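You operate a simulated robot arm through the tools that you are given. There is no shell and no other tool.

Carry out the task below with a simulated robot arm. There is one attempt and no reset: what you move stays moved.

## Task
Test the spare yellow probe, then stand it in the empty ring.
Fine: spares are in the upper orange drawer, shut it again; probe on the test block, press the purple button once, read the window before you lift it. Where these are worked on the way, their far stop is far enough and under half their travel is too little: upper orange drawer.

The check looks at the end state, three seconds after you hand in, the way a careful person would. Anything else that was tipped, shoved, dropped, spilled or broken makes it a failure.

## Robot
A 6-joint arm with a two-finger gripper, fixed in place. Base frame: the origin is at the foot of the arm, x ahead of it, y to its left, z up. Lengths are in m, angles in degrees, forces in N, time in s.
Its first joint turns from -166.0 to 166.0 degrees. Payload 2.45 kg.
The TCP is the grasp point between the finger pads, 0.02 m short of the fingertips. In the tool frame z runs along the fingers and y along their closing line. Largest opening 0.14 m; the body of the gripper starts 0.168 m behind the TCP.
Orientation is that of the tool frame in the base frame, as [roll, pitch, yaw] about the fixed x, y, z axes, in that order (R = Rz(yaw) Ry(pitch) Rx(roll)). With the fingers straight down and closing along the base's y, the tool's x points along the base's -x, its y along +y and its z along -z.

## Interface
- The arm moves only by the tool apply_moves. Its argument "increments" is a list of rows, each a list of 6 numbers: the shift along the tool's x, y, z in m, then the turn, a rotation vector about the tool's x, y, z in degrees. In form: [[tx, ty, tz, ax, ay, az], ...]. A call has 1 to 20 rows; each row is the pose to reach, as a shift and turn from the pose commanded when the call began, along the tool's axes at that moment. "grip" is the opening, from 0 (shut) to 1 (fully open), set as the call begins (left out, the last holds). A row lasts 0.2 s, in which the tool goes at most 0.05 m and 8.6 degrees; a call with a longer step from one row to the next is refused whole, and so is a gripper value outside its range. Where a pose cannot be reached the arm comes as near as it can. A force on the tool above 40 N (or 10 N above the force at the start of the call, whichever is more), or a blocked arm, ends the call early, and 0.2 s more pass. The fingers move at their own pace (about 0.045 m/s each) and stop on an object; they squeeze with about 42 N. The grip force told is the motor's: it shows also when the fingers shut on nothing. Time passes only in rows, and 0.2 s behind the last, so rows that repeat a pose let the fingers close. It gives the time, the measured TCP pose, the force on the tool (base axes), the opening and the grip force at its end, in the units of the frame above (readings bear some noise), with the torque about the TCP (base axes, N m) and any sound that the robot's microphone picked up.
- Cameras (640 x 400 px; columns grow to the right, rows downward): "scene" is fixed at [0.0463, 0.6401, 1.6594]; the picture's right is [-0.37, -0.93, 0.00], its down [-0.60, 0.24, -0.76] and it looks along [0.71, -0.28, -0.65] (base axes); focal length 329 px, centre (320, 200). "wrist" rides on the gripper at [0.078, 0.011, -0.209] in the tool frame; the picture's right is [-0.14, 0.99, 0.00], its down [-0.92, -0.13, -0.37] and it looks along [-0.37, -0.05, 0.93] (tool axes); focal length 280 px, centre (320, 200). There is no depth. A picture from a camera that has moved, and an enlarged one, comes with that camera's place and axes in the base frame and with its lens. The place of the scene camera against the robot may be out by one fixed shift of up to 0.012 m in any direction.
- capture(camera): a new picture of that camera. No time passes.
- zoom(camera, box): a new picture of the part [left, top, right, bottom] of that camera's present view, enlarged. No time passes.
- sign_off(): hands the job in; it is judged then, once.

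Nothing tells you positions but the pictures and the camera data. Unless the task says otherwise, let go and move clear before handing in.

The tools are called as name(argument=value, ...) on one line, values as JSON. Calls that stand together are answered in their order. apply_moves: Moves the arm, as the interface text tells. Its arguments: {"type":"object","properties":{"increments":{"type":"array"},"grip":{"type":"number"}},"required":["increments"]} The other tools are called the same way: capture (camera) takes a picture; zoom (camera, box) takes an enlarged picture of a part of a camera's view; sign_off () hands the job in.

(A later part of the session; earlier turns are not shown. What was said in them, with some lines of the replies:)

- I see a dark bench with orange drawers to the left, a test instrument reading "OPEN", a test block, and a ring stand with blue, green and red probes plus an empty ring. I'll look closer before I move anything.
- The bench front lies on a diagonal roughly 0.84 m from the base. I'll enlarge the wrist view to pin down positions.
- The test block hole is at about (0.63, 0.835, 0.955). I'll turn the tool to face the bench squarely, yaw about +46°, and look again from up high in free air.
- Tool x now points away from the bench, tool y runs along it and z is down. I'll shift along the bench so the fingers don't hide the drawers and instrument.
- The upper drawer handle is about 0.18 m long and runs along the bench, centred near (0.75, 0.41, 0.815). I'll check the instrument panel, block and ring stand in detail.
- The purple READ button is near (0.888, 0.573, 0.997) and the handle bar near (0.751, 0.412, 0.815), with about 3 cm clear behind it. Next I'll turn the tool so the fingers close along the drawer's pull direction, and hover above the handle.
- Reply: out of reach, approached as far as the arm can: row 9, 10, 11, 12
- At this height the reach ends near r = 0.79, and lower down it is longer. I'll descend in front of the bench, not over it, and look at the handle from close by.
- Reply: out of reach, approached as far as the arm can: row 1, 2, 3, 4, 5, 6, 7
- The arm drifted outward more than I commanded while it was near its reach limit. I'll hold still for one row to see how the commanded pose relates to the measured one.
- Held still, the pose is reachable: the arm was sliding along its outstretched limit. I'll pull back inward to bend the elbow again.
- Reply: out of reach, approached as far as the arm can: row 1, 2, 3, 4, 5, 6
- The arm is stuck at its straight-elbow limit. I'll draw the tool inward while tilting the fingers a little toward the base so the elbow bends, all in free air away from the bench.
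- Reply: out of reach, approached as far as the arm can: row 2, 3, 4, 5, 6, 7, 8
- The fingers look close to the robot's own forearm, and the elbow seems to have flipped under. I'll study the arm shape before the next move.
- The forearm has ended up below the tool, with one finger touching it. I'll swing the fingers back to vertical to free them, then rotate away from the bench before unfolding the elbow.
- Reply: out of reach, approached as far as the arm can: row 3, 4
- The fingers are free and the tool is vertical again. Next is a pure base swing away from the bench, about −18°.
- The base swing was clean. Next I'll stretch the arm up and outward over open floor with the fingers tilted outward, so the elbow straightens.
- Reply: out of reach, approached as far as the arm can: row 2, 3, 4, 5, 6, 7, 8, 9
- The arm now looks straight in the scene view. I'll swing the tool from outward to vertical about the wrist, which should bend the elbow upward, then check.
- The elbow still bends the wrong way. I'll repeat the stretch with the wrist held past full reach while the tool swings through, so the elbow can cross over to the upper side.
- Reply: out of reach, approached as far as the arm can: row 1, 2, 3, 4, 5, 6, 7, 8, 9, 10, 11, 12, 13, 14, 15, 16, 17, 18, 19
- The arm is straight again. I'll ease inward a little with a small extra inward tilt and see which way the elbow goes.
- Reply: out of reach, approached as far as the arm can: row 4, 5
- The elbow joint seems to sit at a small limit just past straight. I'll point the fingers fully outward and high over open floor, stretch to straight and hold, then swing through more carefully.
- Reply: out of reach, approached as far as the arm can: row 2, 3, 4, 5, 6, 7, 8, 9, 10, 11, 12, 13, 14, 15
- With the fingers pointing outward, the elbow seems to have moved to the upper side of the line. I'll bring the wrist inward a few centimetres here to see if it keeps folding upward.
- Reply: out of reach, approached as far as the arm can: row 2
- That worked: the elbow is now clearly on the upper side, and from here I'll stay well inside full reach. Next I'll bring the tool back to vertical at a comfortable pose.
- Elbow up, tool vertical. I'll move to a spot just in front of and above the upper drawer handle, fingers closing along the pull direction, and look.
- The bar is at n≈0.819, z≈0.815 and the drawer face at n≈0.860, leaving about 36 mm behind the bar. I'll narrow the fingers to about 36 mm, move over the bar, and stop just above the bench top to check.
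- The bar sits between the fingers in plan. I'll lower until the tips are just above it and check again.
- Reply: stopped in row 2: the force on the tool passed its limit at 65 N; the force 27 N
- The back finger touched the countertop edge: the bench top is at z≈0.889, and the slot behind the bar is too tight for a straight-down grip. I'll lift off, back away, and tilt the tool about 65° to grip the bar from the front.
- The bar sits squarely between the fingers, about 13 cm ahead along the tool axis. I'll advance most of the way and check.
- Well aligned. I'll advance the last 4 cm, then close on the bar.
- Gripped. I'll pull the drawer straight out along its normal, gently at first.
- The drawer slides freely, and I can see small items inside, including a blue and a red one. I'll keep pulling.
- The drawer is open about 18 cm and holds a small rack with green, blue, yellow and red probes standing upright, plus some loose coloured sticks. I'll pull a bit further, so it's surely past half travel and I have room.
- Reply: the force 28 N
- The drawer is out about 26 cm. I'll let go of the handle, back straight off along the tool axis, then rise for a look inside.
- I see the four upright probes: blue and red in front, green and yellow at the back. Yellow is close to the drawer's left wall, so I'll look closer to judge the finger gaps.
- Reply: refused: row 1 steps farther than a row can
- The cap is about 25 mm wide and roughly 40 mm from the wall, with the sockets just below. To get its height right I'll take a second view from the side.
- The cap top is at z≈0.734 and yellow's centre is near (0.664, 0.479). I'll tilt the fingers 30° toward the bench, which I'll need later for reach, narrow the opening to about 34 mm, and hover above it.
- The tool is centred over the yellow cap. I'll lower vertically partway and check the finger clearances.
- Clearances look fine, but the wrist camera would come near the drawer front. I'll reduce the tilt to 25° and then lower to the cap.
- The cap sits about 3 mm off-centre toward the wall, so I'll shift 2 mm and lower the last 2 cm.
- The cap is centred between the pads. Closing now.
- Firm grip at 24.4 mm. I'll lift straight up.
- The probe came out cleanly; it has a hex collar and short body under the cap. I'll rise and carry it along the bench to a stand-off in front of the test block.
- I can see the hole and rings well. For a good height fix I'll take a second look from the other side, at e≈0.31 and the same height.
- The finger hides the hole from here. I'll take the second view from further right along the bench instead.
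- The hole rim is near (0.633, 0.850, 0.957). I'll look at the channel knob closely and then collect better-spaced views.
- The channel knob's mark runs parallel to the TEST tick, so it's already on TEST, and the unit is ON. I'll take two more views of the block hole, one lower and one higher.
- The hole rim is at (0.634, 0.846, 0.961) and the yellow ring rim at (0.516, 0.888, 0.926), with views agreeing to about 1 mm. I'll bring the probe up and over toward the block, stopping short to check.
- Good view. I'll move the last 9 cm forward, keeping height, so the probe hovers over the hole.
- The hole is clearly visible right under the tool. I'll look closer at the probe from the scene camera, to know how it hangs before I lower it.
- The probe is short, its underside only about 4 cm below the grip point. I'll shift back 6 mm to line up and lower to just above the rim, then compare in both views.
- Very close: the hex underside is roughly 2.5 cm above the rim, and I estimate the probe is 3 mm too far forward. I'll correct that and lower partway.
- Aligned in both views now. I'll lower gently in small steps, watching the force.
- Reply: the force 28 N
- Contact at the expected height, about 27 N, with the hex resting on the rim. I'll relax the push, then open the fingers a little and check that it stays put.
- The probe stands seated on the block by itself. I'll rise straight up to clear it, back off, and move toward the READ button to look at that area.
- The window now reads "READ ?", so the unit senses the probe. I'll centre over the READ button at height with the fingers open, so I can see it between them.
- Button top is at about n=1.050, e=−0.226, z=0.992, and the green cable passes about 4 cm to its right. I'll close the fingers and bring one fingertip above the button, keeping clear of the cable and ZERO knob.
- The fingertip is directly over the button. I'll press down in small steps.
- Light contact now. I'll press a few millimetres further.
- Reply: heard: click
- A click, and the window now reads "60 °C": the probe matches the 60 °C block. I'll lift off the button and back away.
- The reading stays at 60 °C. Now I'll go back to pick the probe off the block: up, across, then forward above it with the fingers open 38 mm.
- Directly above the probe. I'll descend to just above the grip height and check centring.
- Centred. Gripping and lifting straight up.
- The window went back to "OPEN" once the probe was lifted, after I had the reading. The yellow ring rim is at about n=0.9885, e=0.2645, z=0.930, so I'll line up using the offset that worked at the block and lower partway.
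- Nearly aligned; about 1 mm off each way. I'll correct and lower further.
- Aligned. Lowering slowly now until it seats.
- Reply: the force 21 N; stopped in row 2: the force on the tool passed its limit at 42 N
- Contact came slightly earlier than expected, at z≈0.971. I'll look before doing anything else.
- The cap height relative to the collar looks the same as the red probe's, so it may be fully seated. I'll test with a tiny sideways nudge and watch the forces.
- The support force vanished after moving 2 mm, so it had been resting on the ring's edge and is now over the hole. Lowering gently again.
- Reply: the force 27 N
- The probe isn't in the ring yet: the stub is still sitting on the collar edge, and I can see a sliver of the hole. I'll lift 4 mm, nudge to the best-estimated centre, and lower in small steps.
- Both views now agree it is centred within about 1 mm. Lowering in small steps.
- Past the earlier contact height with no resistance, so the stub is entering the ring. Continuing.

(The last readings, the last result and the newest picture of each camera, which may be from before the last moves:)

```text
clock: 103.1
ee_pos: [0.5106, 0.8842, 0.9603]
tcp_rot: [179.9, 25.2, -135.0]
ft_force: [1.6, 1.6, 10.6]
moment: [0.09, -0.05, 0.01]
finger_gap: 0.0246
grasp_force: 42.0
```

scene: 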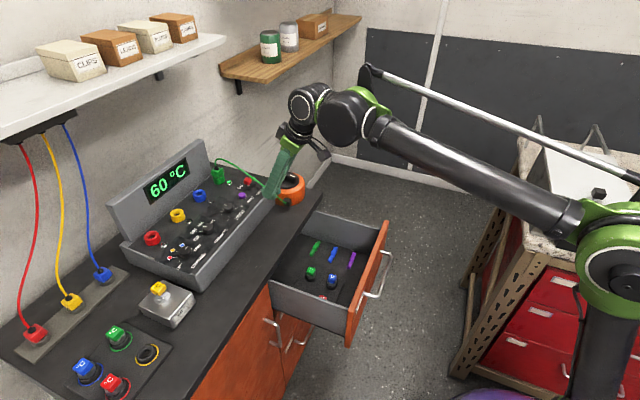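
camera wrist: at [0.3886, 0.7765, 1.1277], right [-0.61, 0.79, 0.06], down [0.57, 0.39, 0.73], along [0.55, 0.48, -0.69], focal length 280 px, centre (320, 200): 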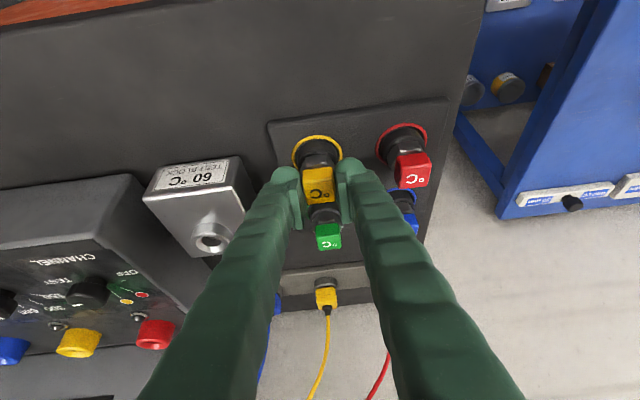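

Now there's a firm vertical stop at z=0.960, right at the expected seat height. I'll relax the push and compare it with its neighbours.

apply_moves(increments=[[-0.0005, 0, -0.0011, 0, 0, 0], [-0.0005, 0, -0.0011, 0, 0, 0]])

zoom(camera="wrist", box=[285, 120, 355, 190])

zoom(camera="scene", box=[60, 310, 180, 400])

```text
clock: 103.7
ee_pos: [0.5109, 0.8851, 0.9612]
tcp_rot: [179.9, 25.1, -135.0]
ft_force: [-0.2, 0.8, -0.3]
moment: [-0.02, 0.02, 0.03]
finger_gap: 0.0245
grasp_force: 42.3
```

```text
5.71 times, centred on (320, 155) of wrist
camera zoom: at [0.3919, 0.7789, 1.118], right [-0.61, 0.79, 0.06], down [0.57, 0.39, 0.72], along [0.55, 0.48, -0.69], focal length 1602 px, centre (320, 457)
```

zoom: 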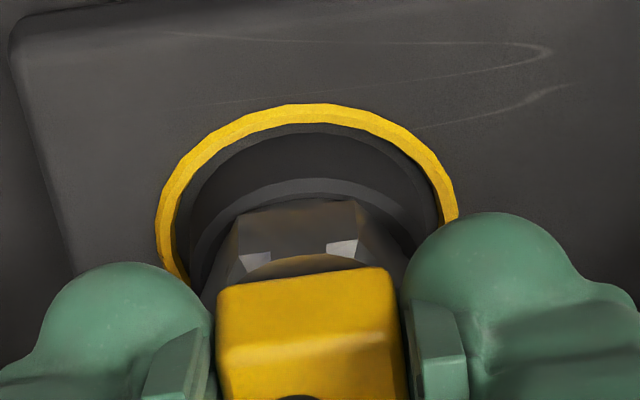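

```text
4.44 times, centred on (120, 355) of scene
camera zoom: at [0.0463, 0.6401, 1.6594], right [-0.37, -0.93, 0.0], down [-0.6, 0.24, -0.76], along [0.71, -0.28, -0.65], focal length 1463 px, centre (1209, -489)
```

zoom: 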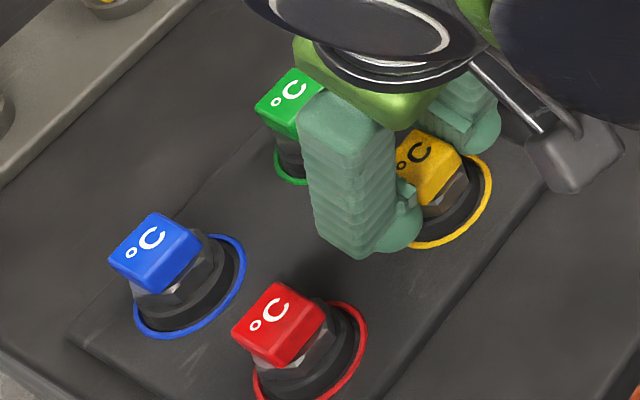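

It's seated like the others. Opening the fingers just enough to let go.

apply_moves(increments=[[0, 0, 0, 0, 0, 0], [0, 0, 0, 0, 0, 0], [0, 0, 0, 0, 0, 0]], grip=0.27)

zoom(camera="wrist", box=[270, 120, 370, 220])

zoom(camera="scene", box=[60, 310, 180, 400])

```text
clock: 104.5
ee_pos: [0.5117, 0.8844, 0.9611]
tcp_rot: [179.9, 25.1, -135.1]
ft_force: [0.2, 0.5, 0.7]
moment: [0.01, 0.03, 0.0]
finger_gap: 0.038
grasp_force: 0.1
```

```text
4.00 times, centred on (320, 170) of wrist
camera zoom: at [0.3919, 0.7789, 1.1181], right [-0.61, 0.79, 0.06], down [0.57, 0.39, 0.72], along [0.55, 0.48, -0.69], focal length 1122 px, centre (320, 320)
```

zoom: 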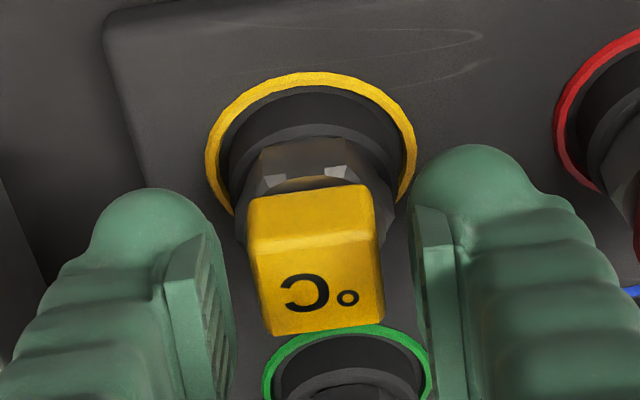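

```text
4.44 times, centred on (120, 355) of scene
camera zoom: at [0.0463, 0.6401, 1.6594], right [-0.37, -0.93, 0.0], down [-0.6, 0.24, -0.76], along [0.71, -0.28, -0.65], focal length 1463 px, centre (1209, -489)
```

zoom: 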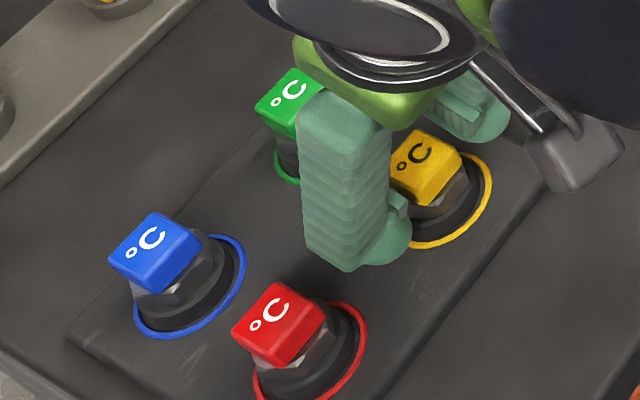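

The yellow probe stands in its ring on its own. I'll rise straight up, back away from the bench, and head back toward the drawer.

apply_moves(increments=[[-0.0127, 0, -0.0272, 0, 0, 0], [-0.0296, 0, -0.0634, 0, 0, 0], [-0.0465, 0, -0.0997, 0, 0, 0], [-0.0144, 0, -0.1257, 0, 0, 0], [0.0221, 0, -0.1537, 0, 0, 0], [0.0586, 0, -0.1818, 0, 0, 0], [0.0952, 0, -0.2099, 0, 0, 0], [0.1318, 0, -0.238, 0, 0, 0], [0.1318, -0.049, -0.238, 0, 0, 0], [0.1318, -0.098, -0.238, 0, 0, 0], [0.1318, -0.147, -0.238, 0, 0, 0], [0.1318, -0.196, -0.238, 0, 0, 0], [0.1318, -0.245, -0.238, 0, 0, 0], [0.1318, -0.294, -0.238, 0, 0, 0], [0.1318, -0.343, -0.238, 0, 0, 0], [0.1318, -0.392, -0.238, 0, 0, 0], [0.1318, -0.392, -0.238, 0, 0, 0]])

capture(camera="scene")

zoom(camera="scene", box=[60, 270, 220, 400])

```text
clock: 108.1
ee_pos: [0.6339, 0.4528, 1.1203]
tcp_rot: [179.9, 25.1, -135.0]
ft_force: [0.4, -0.4, 0.3]
moment: [-0.03, 0.01, -0.01]
finger_gap: 0.0376
grasp_force: 0.1
```

```text
taken
```

scene: 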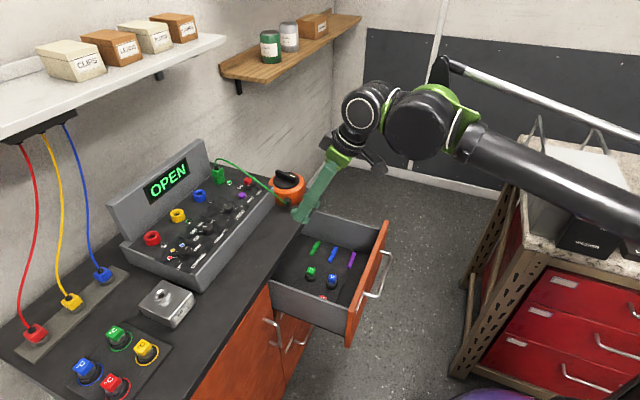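

```text
3.08 times, centred on (140, 335) of scene
camera zoom: at [0.0463, 0.6401, 1.6594], right [-0.37, -0.93, 0.0], down [-0.6, 0.24, -0.76], along [0.71, -0.28, -0.65], focal length 1013 px, centre (874, -215)
```

zoom: 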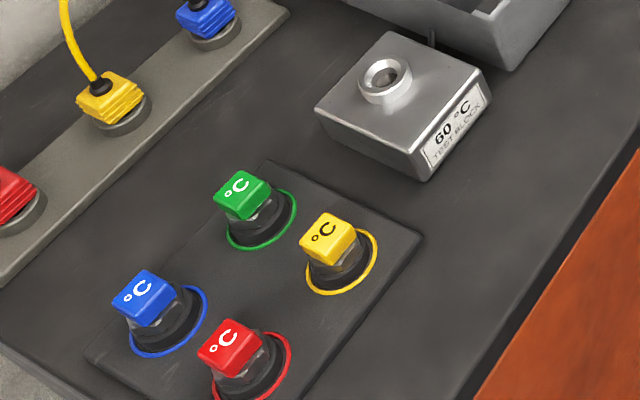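

The yellow probe is standing level with the others. Now to shut the drawer: I'll straighten the tool and return to the pose in front of the handle.

apply_moves(increments=[[0.0345, -0.0004, -0.0244, 0, 6.25, 0], [0.069, -0.0008, -0.0488, 0, 12.5, 0], [0.1035, -0.0012, -0.0731, 0, 18.75, 0], [0.138, -0.0016, -0.0975, 0, 25, 0], [0.138, -0.0016, -0.0975, 0, 25, 0]])

```text
clock: 109.3
ee_pos: [0.5157, 0.3334, 1.1508]
tcp_rot: [179.9, 0.1, -134.8]
ft_force: [0.4, -0.2, -0.4]
moment: [-0.02, -0.01, -0.02]
finger_gap: 0.0378
grasp_force: 0.0
```

apply_moves(increments=[[0.0107, -0.0103, 0.0052, 0, 0, 8.1], [0.0214, -0.0205, 0.0103, 0, 0, 16.2], [0.0321, -0.0308, 0.0155, 0, 0, 24.4], [0.0428, -0.041, 0.0207, 0, 0, 32.5], [0.0535, -0.0513, 0.0259, 0, 0, 40.6], [0.0641, -0.0615, 0.031, 0, 0, 48.7], [0.0748, -0.0718, 0.0362, 0, 0, 56.8], [0.0855, -0.082, 0.0414, 0, 0, 64.9], [0.0962, -0.0923, 0.0466, 0, 0, 73.1], [0.1069, -0.1025, 0.0517, 0, 0, 81.2], [0.1176, -0.1128, 0.0569, 0, 0, 89.3], [0.1176, -0.1128, 0.0569, 0, 0, 89.3]], grip=0.3)

```text
clock: 111.9
ee_pos: [0.5135, 0.1699, 1.0918]
tcp_rot: [179.7, -0.1, 135.6]
ft_force: [0.1, 0.6, -1.0]
moment: [0.01, 0.0, 0.0]
finger_gap: 0.042
grasp_force: 0.0
```

apply_moves(increments=[[0, 0, 0.031, -8.1, 0, 0], [0, 0, 0.062, -16.2, 0, 0], [0, 0, 0.0925, -24.3, 0, 0], [0, 0, 0.1235, -32.5, 0, 0], [0, 0, 0.154, -40.6, 0, 0], [0, 0, 0.185, -48.7, 0, 0], [0, 0, 0.216, -56.8, 0, 0], [0, 0, 0.247, -64.9, 0, 0], [0, 0, 0.247, -64.9, 0, 0]])

capture(camera="wrist")

zoom(camera="wrist", box=[240, 60, 440, 280])

capture(camera="scene")

```text
clock: 113.9
ee_pos: [0.5135, 0.1696, 0.8441]
tcp_rot: [114.9, -0.1, 135.8]
ft_force: [-0.3, 0.0, 1.4]
moment: [0.01, -0.01, 0.02]
finger_gap: 0.0418
grasp_force: 0.2
```

```text
taken
camera wrist: at [0.3301, 0.0909, 0.9436], right [0.39, 0.2, 0.9], down [0.39, -0.92, 0.04], along [0.83, 0.34, -0.44], focal length 280 px, centre (320, 200)
```

wrist: 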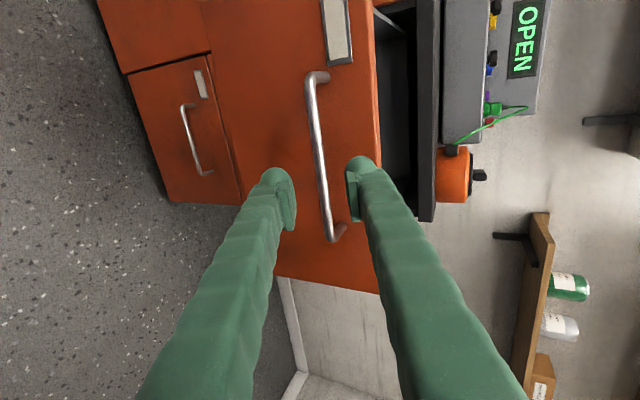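

```text
1.82 times, centred on (340, 170) of wrist
camera zoom: at [0.3301, 0.0909, 0.9436], right [0.39, 0.2, 0.9], down [0.39, -0.92, 0.04], along [0.83, 0.34, -0.44], focal length 510 px, centre (284, 254)
```

zoom: 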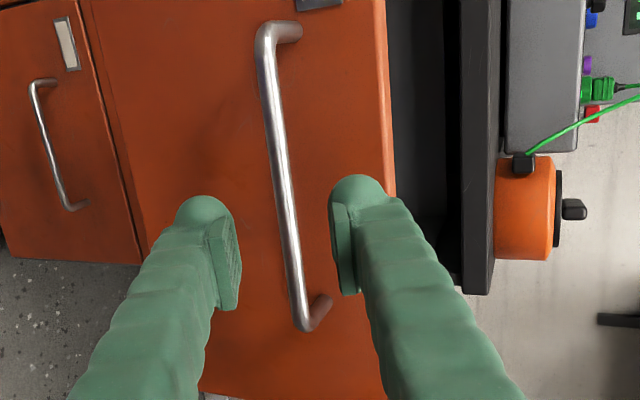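

```text
taken
```

scene: 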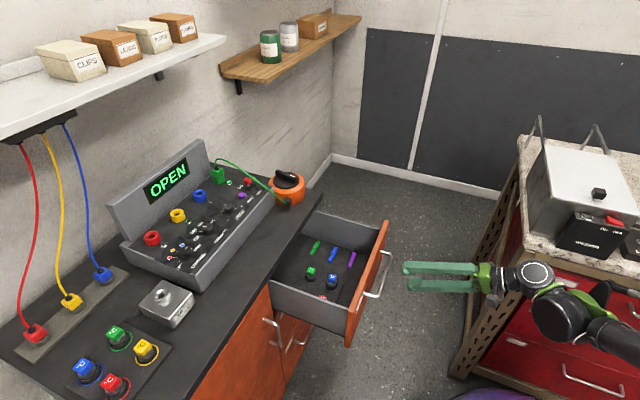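

The bar is straight ahead between the fingers. I'll advance 8 cm and grip it.

apply_moves(increments=[[0, -0.0007, 0.027, 0, 0, 0], [0, -0.0014, 0.054, 0, 0, 0], [0, -0.002, 0.079, 0, 0, 0], [0, -0.002, 0.079, 0, 0, 0]], grip=0.25)

zoom(camera="wrist", box=[240, 80, 440, 280])

```text
clock: 114.9
ee_pos: [0.5632, 0.2209, 0.8086]
tcp_rot: [114.9, -0.1, 135.9]
ft_force: [0.2, 0.0, -0.2]
moment: [0.0, -0.01, 0.03]
finger_gap: 0.035
grasp_force: 0.1
```

```text
2.00 times, centred on (340, 180) of wrist
camera zoom: at [0.3802, 0.1428, 0.909], right [0.39, 0.2, 0.9], down [0.39, -0.92, 0.04], along [0.83, 0.33, -0.44], focal length 561 px, centre (280, 240)
```

zoom: 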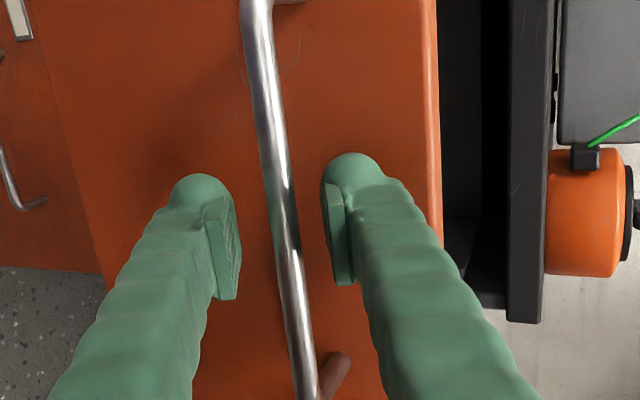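

Same geometry as before. Closing on the bar.

apply_moves(increments=[[0, 0, 0, 0, 0, 0], [0, 0, 0, 0, 0, 0], [0, 0, 0, 0, 0, 0]], grip=0.0)

```text
clock: 115.7
ee_pos: [0.5636, 0.2203, 0.8091]
tcp_rot: [114.9, -0.3, 135.8]
ft_force: [1.4, 0.7, 20.1]
moment: [0.07, 0.03, -0.01]
finger_gap: 0.0075
grasp_force: 33.2
```

Gripped. Pushing the drawer straight in.

apply_moves(increments=[[-0.0004, 0.014, 0.0266, 0, 0, 0], [-0.0008, 0.0267, 0.0538, 0, 0, 0], [-0.0013, 0.0393, 0.081, 0, 0, 0], [-0.0017, 0.0519, 0.1082, 0, 0, 0], [-0.0021, 0.0645, 0.1355, 0, 0, 0], [-0.0025, 0.0772, 0.1627, 0, 0, 0], [-0.0029, 0.0898, 0.1899, 0, 0, 0], [-0.0033, 0.1003, 0.2126, 0, 0, 0], [-0.0035, 0.1066, 0.2262, 0, 0, 0], [-0.0035, 0.1066, 0.2262, 0, 0, 0]])

zoom(camera="scene", box=[220, 160, 400, 330])

```text
clock: 117.9
ee_pos: [0.742, 0.3997, 0.8096]
tcp_rot: [115.0, -0.1, 135.7]
ft_force: [6.8, -6.6, -10.2]
moment: [0.08, 0.12, 0.16]
finger_gap: 0.0071
grasp_force: 35.2
```

```text
2.35 times, centred on (310, 245) of scene
camera zoom: at [0.0463, 0.6401, 1.6594], right [-0.37, -0.93, 0.0], down [-0.6, 0.24, -0.76], along [0.71, -0.28, -0.65], focal length 774 px, centre (344, 94)
```

zoom: 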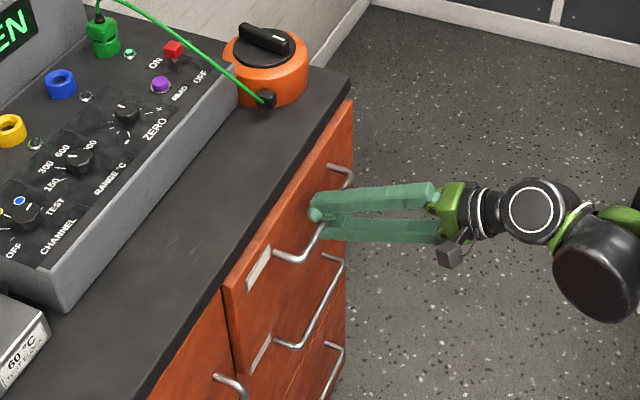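

Almost shut, about 1 cm left. I'll push gently to the stop.

apply_moves(increments=[[-0.0005, 0.0021, 0.0045, 0, 0, 0], [-0.001, 0.0042, 0.0091, 0, 0, 0], [-0.0014, 0.0055, 0.0118, 0, 0, 0], [-0.0014, 0.0055, 0.0118, 0, 0, 0]])

zoom(camera="scene", box=[240, 180, 360, 310])

```text
clock: 118.9
ee_pos: [0.7491, 0.408, 0.8115]
tcp_rot: [115.0, -0.1, 135.8]
ft_force: [-3.8, 4.2, -6.8]
moment: [0.14, 0.16, 0.06]
finger_gap: 0.0072
grasp_force: 34.8
```

```text
3.08 times, centred on (300, 245) of scene
camera zoom: at [0.0463, 0.6401, 1.6594], right [-0.37, -0.93, 0.0], down [-0.6, 0.24, -0.76], along [0.71, -0.28, -0.65], focal length 1013 px, centre (382, 62)
```

zoom: 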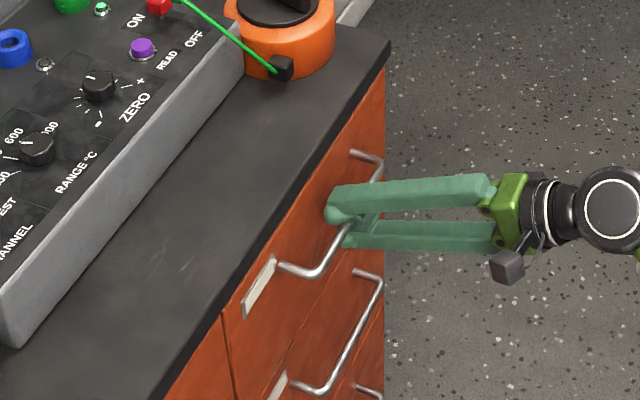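

The bar is back at its original closed position. I'll press a few more millimetres to confirm it's against the stop.

apply_moves(increments=[[-0.0001, 0.0013, 0.0027, 0, 0, 0], [-0.0001, 0.0021, 0.0045, 0, 0, 0], [-0.0001, 0.0021, 0.0045, 0, 0, 0]])

```text
clock: 119.5
ee_pos: [0.7509, 0.4085, 0.8099]
tcp_rot: [115.0, -0.1, 135.8]
ft_force: [-14.6, -7.4, 4.5]
moment: [0.08, 0.08, -0.21]
finger_gap: 0.0073
grasp_force: 35.4
stopped in row 3: the force on the tool passed its limit at 42 N (the readings are from after the stop); the commanded pose is now the measured one
```

It's against the stop, so the drawer is shut. Releasing and backing straight off.

apply_moves(increments=[[0, 0, 0, 0, 0, 0], [0, 0, 0, 0, 0, 0], [0, 0, 0, 0, 0, 0], [0, 0, -0.03, 0, 0, 0], [0, 0, -0.07, 0, 0, 0], [0, 0, -0.11, 0, 0, 0], [0, 0, -0.13, 0, 0, 0]], grip=0.3)

capture(camera="scene")

capture(camera="wrist")

zoom(camera="scene", box=[240, 180, 360, 330])

```text
clock: 121.1
ee_pos: [0.6701, 0.3231, 0.8641]
tcp_rot: [115.0, -0.2, 135.8]
ft_force: [-0.1, -0.4, 0.1]
moment: [-0.04, -0.01, 0.0]
finger_gap: 0.042
grasp_force: 0.0
```

```text
taken
```

scene: 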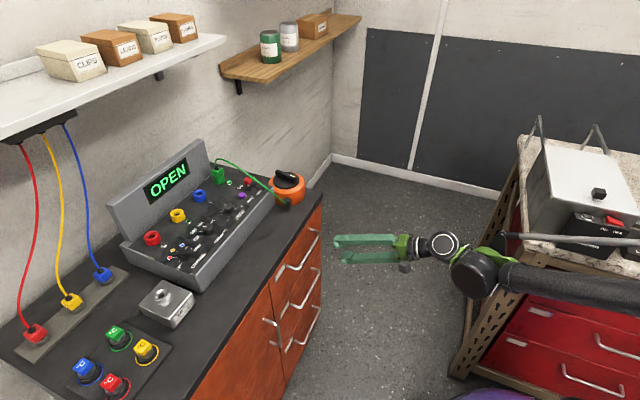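

```text
taken
camera wrist: at [0.4867, 0.2456, 0.9644], right [0.39, 0.2, 0.9], down [0.39, -0.92, 0.04], along [0.83, 0.34, -0.44], focal length 280 px, centre (320, 200)
```

wrist: 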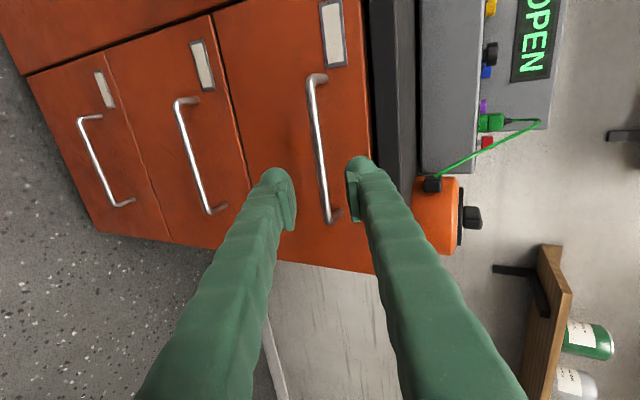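

```text
2.67 times, centred on (300, 255) of scene
camera zoom: at [0.0463, 0.6401, 1.6594], right [-0.37, -0.93, 0.0], down [-0.6, 0.24, -0.76], along [0.71, -0.28, -0.65], focal length 878 px, centre (373, 53)
```

zoom: 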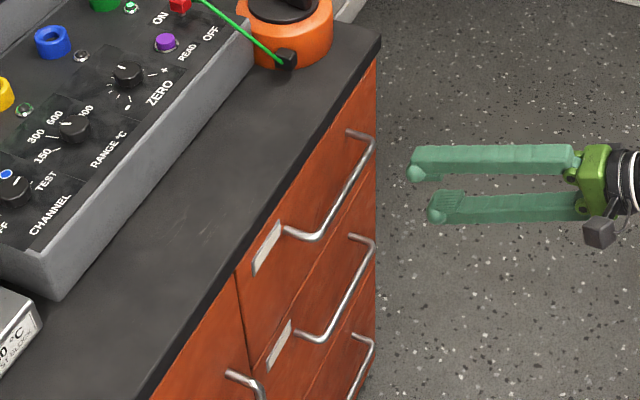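

The drawer is flush with the others. I'll raise the arm clear to a neutral pose and do a final check of everything.

apply_moves(increments=[[0, 0.01, -0.035, 0, 0, 0], [0, 0.02, -0.07, 0, 0, 0], [0, 0.053, -0.08, 8.1, 0, 0], [0, 0.086, -0.093, 16.2, 0, 0], [0, 0.118, -0.106, 24.4, 0, 0], [0, 0.15, -0.12, 32.5, 0, 0], [0, 0.18, -0.135, 40.6, 0, 0], [0, 0.21, -0.15, 48.7, 0, 0], [0, 0.24, -0.165, 56.9, 0, 0], [0, 0.27, -0.18, 64.9, 0, 0], [0, 0.27, -0.18, 64.9, 0, 0]], grip=0.3)

capture(camera="scene")

zoom(camera="scene", box=[40, 250, 240, 400])

zoom(camera="scene", box=[110, 130, 330, 290])

capture(camera="wrist")

```text
clock: 123.5
ee_pos: [0.6358, 0.2891, 1.1877]
tcp_rot: [179.9, -0.1, 135.8]
ft_force: [0.2, -0.2, 0.3]
moment: [0.02, -0.02, 0.0]
finger_gap: 0.0422
grasp_force: 0.0
```

```text
taken
```

scene: 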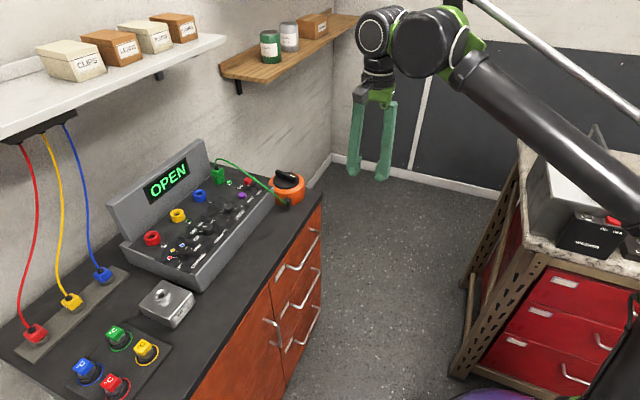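

```text
2.67 times, centred on (140, 325) of scene
camera zoom: at [0.0463, 0.6401, 1.6594], right [-0.37, -0.93, 0.0], down [-0.6, 0.24, -0.76], along [0.71, -0.28, -0.65], focal length 878 px, centre (800, -133)
```

zoom: 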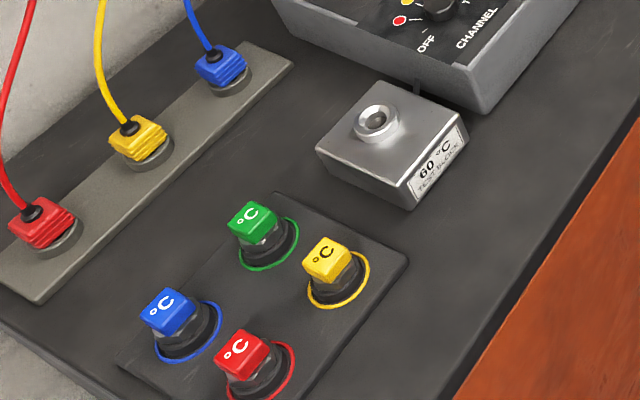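

```text
2.50 times, centred on (220, 210) of scene
camera zoom: at [0.0463, 0.6401, 1.6594], right [-0.37, -0.93, 0.0], down [-0.6, 0.24, -0.76], along [0.71, -0.28, -0.65], focal length 823 px, centre (570, 175)
```

zoom: 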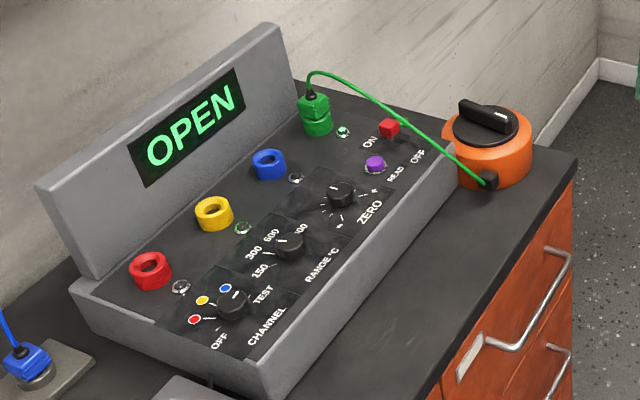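

```text
taken
camera wrist: at [0.5892, 0.3501, 1.3982], right [0.79, 0.61, 0.0], down [0.57, -0.73, 0.37], along [0.23, -0.29, -0.93], focal length 280 px, centre (320, 200)
```

wrist: 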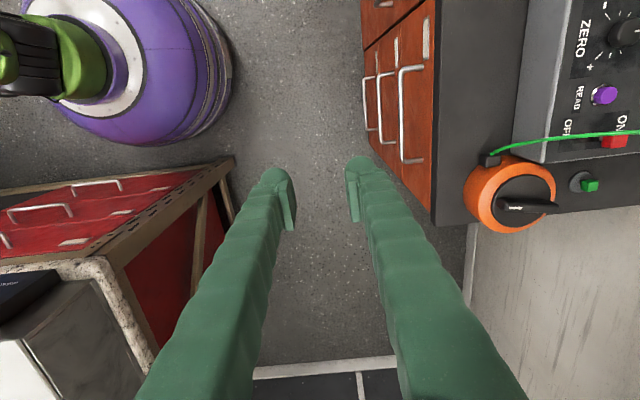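

The yellow probe is standing in its ring, the upper orange drawer is shut, the block, cable and other probes are where they were, and the gripper is empty and clear. The reading taken with the probe on the block was 60 °C, so I'm handing in.

sign_off()

```text
The job is handed in.
```

The spare yellow probe read 60 °C on the 60 °C test block, and it now stands upright in the yellow ring. I pressed the purple READ button once and read the window before lifting the probe off the block.

- **Drawer:** I opened the upper orange drawer about 26 cm and shut it again. It met its stop and sits flush with the others. I could not see the other spares after closing it.
- **Countertop contact:** while first reaching for the drawer handle, a fingertip touched the countertop edge. The arm stopped at 65 N and I saw no damage.
- **Self-contact:** early on, a finger also brushed the robot's own forearm lightly when the elbow had folded the wrong way.
- **Ring placement:** the probe's tip first landed on the edge of the ring. I lifted it a few millimetres, re-centred it and it seated level with the other three.

In the final pictures the test block, instrument, cable and other probes were where they started. The gripper was empty and clear when I handed in.
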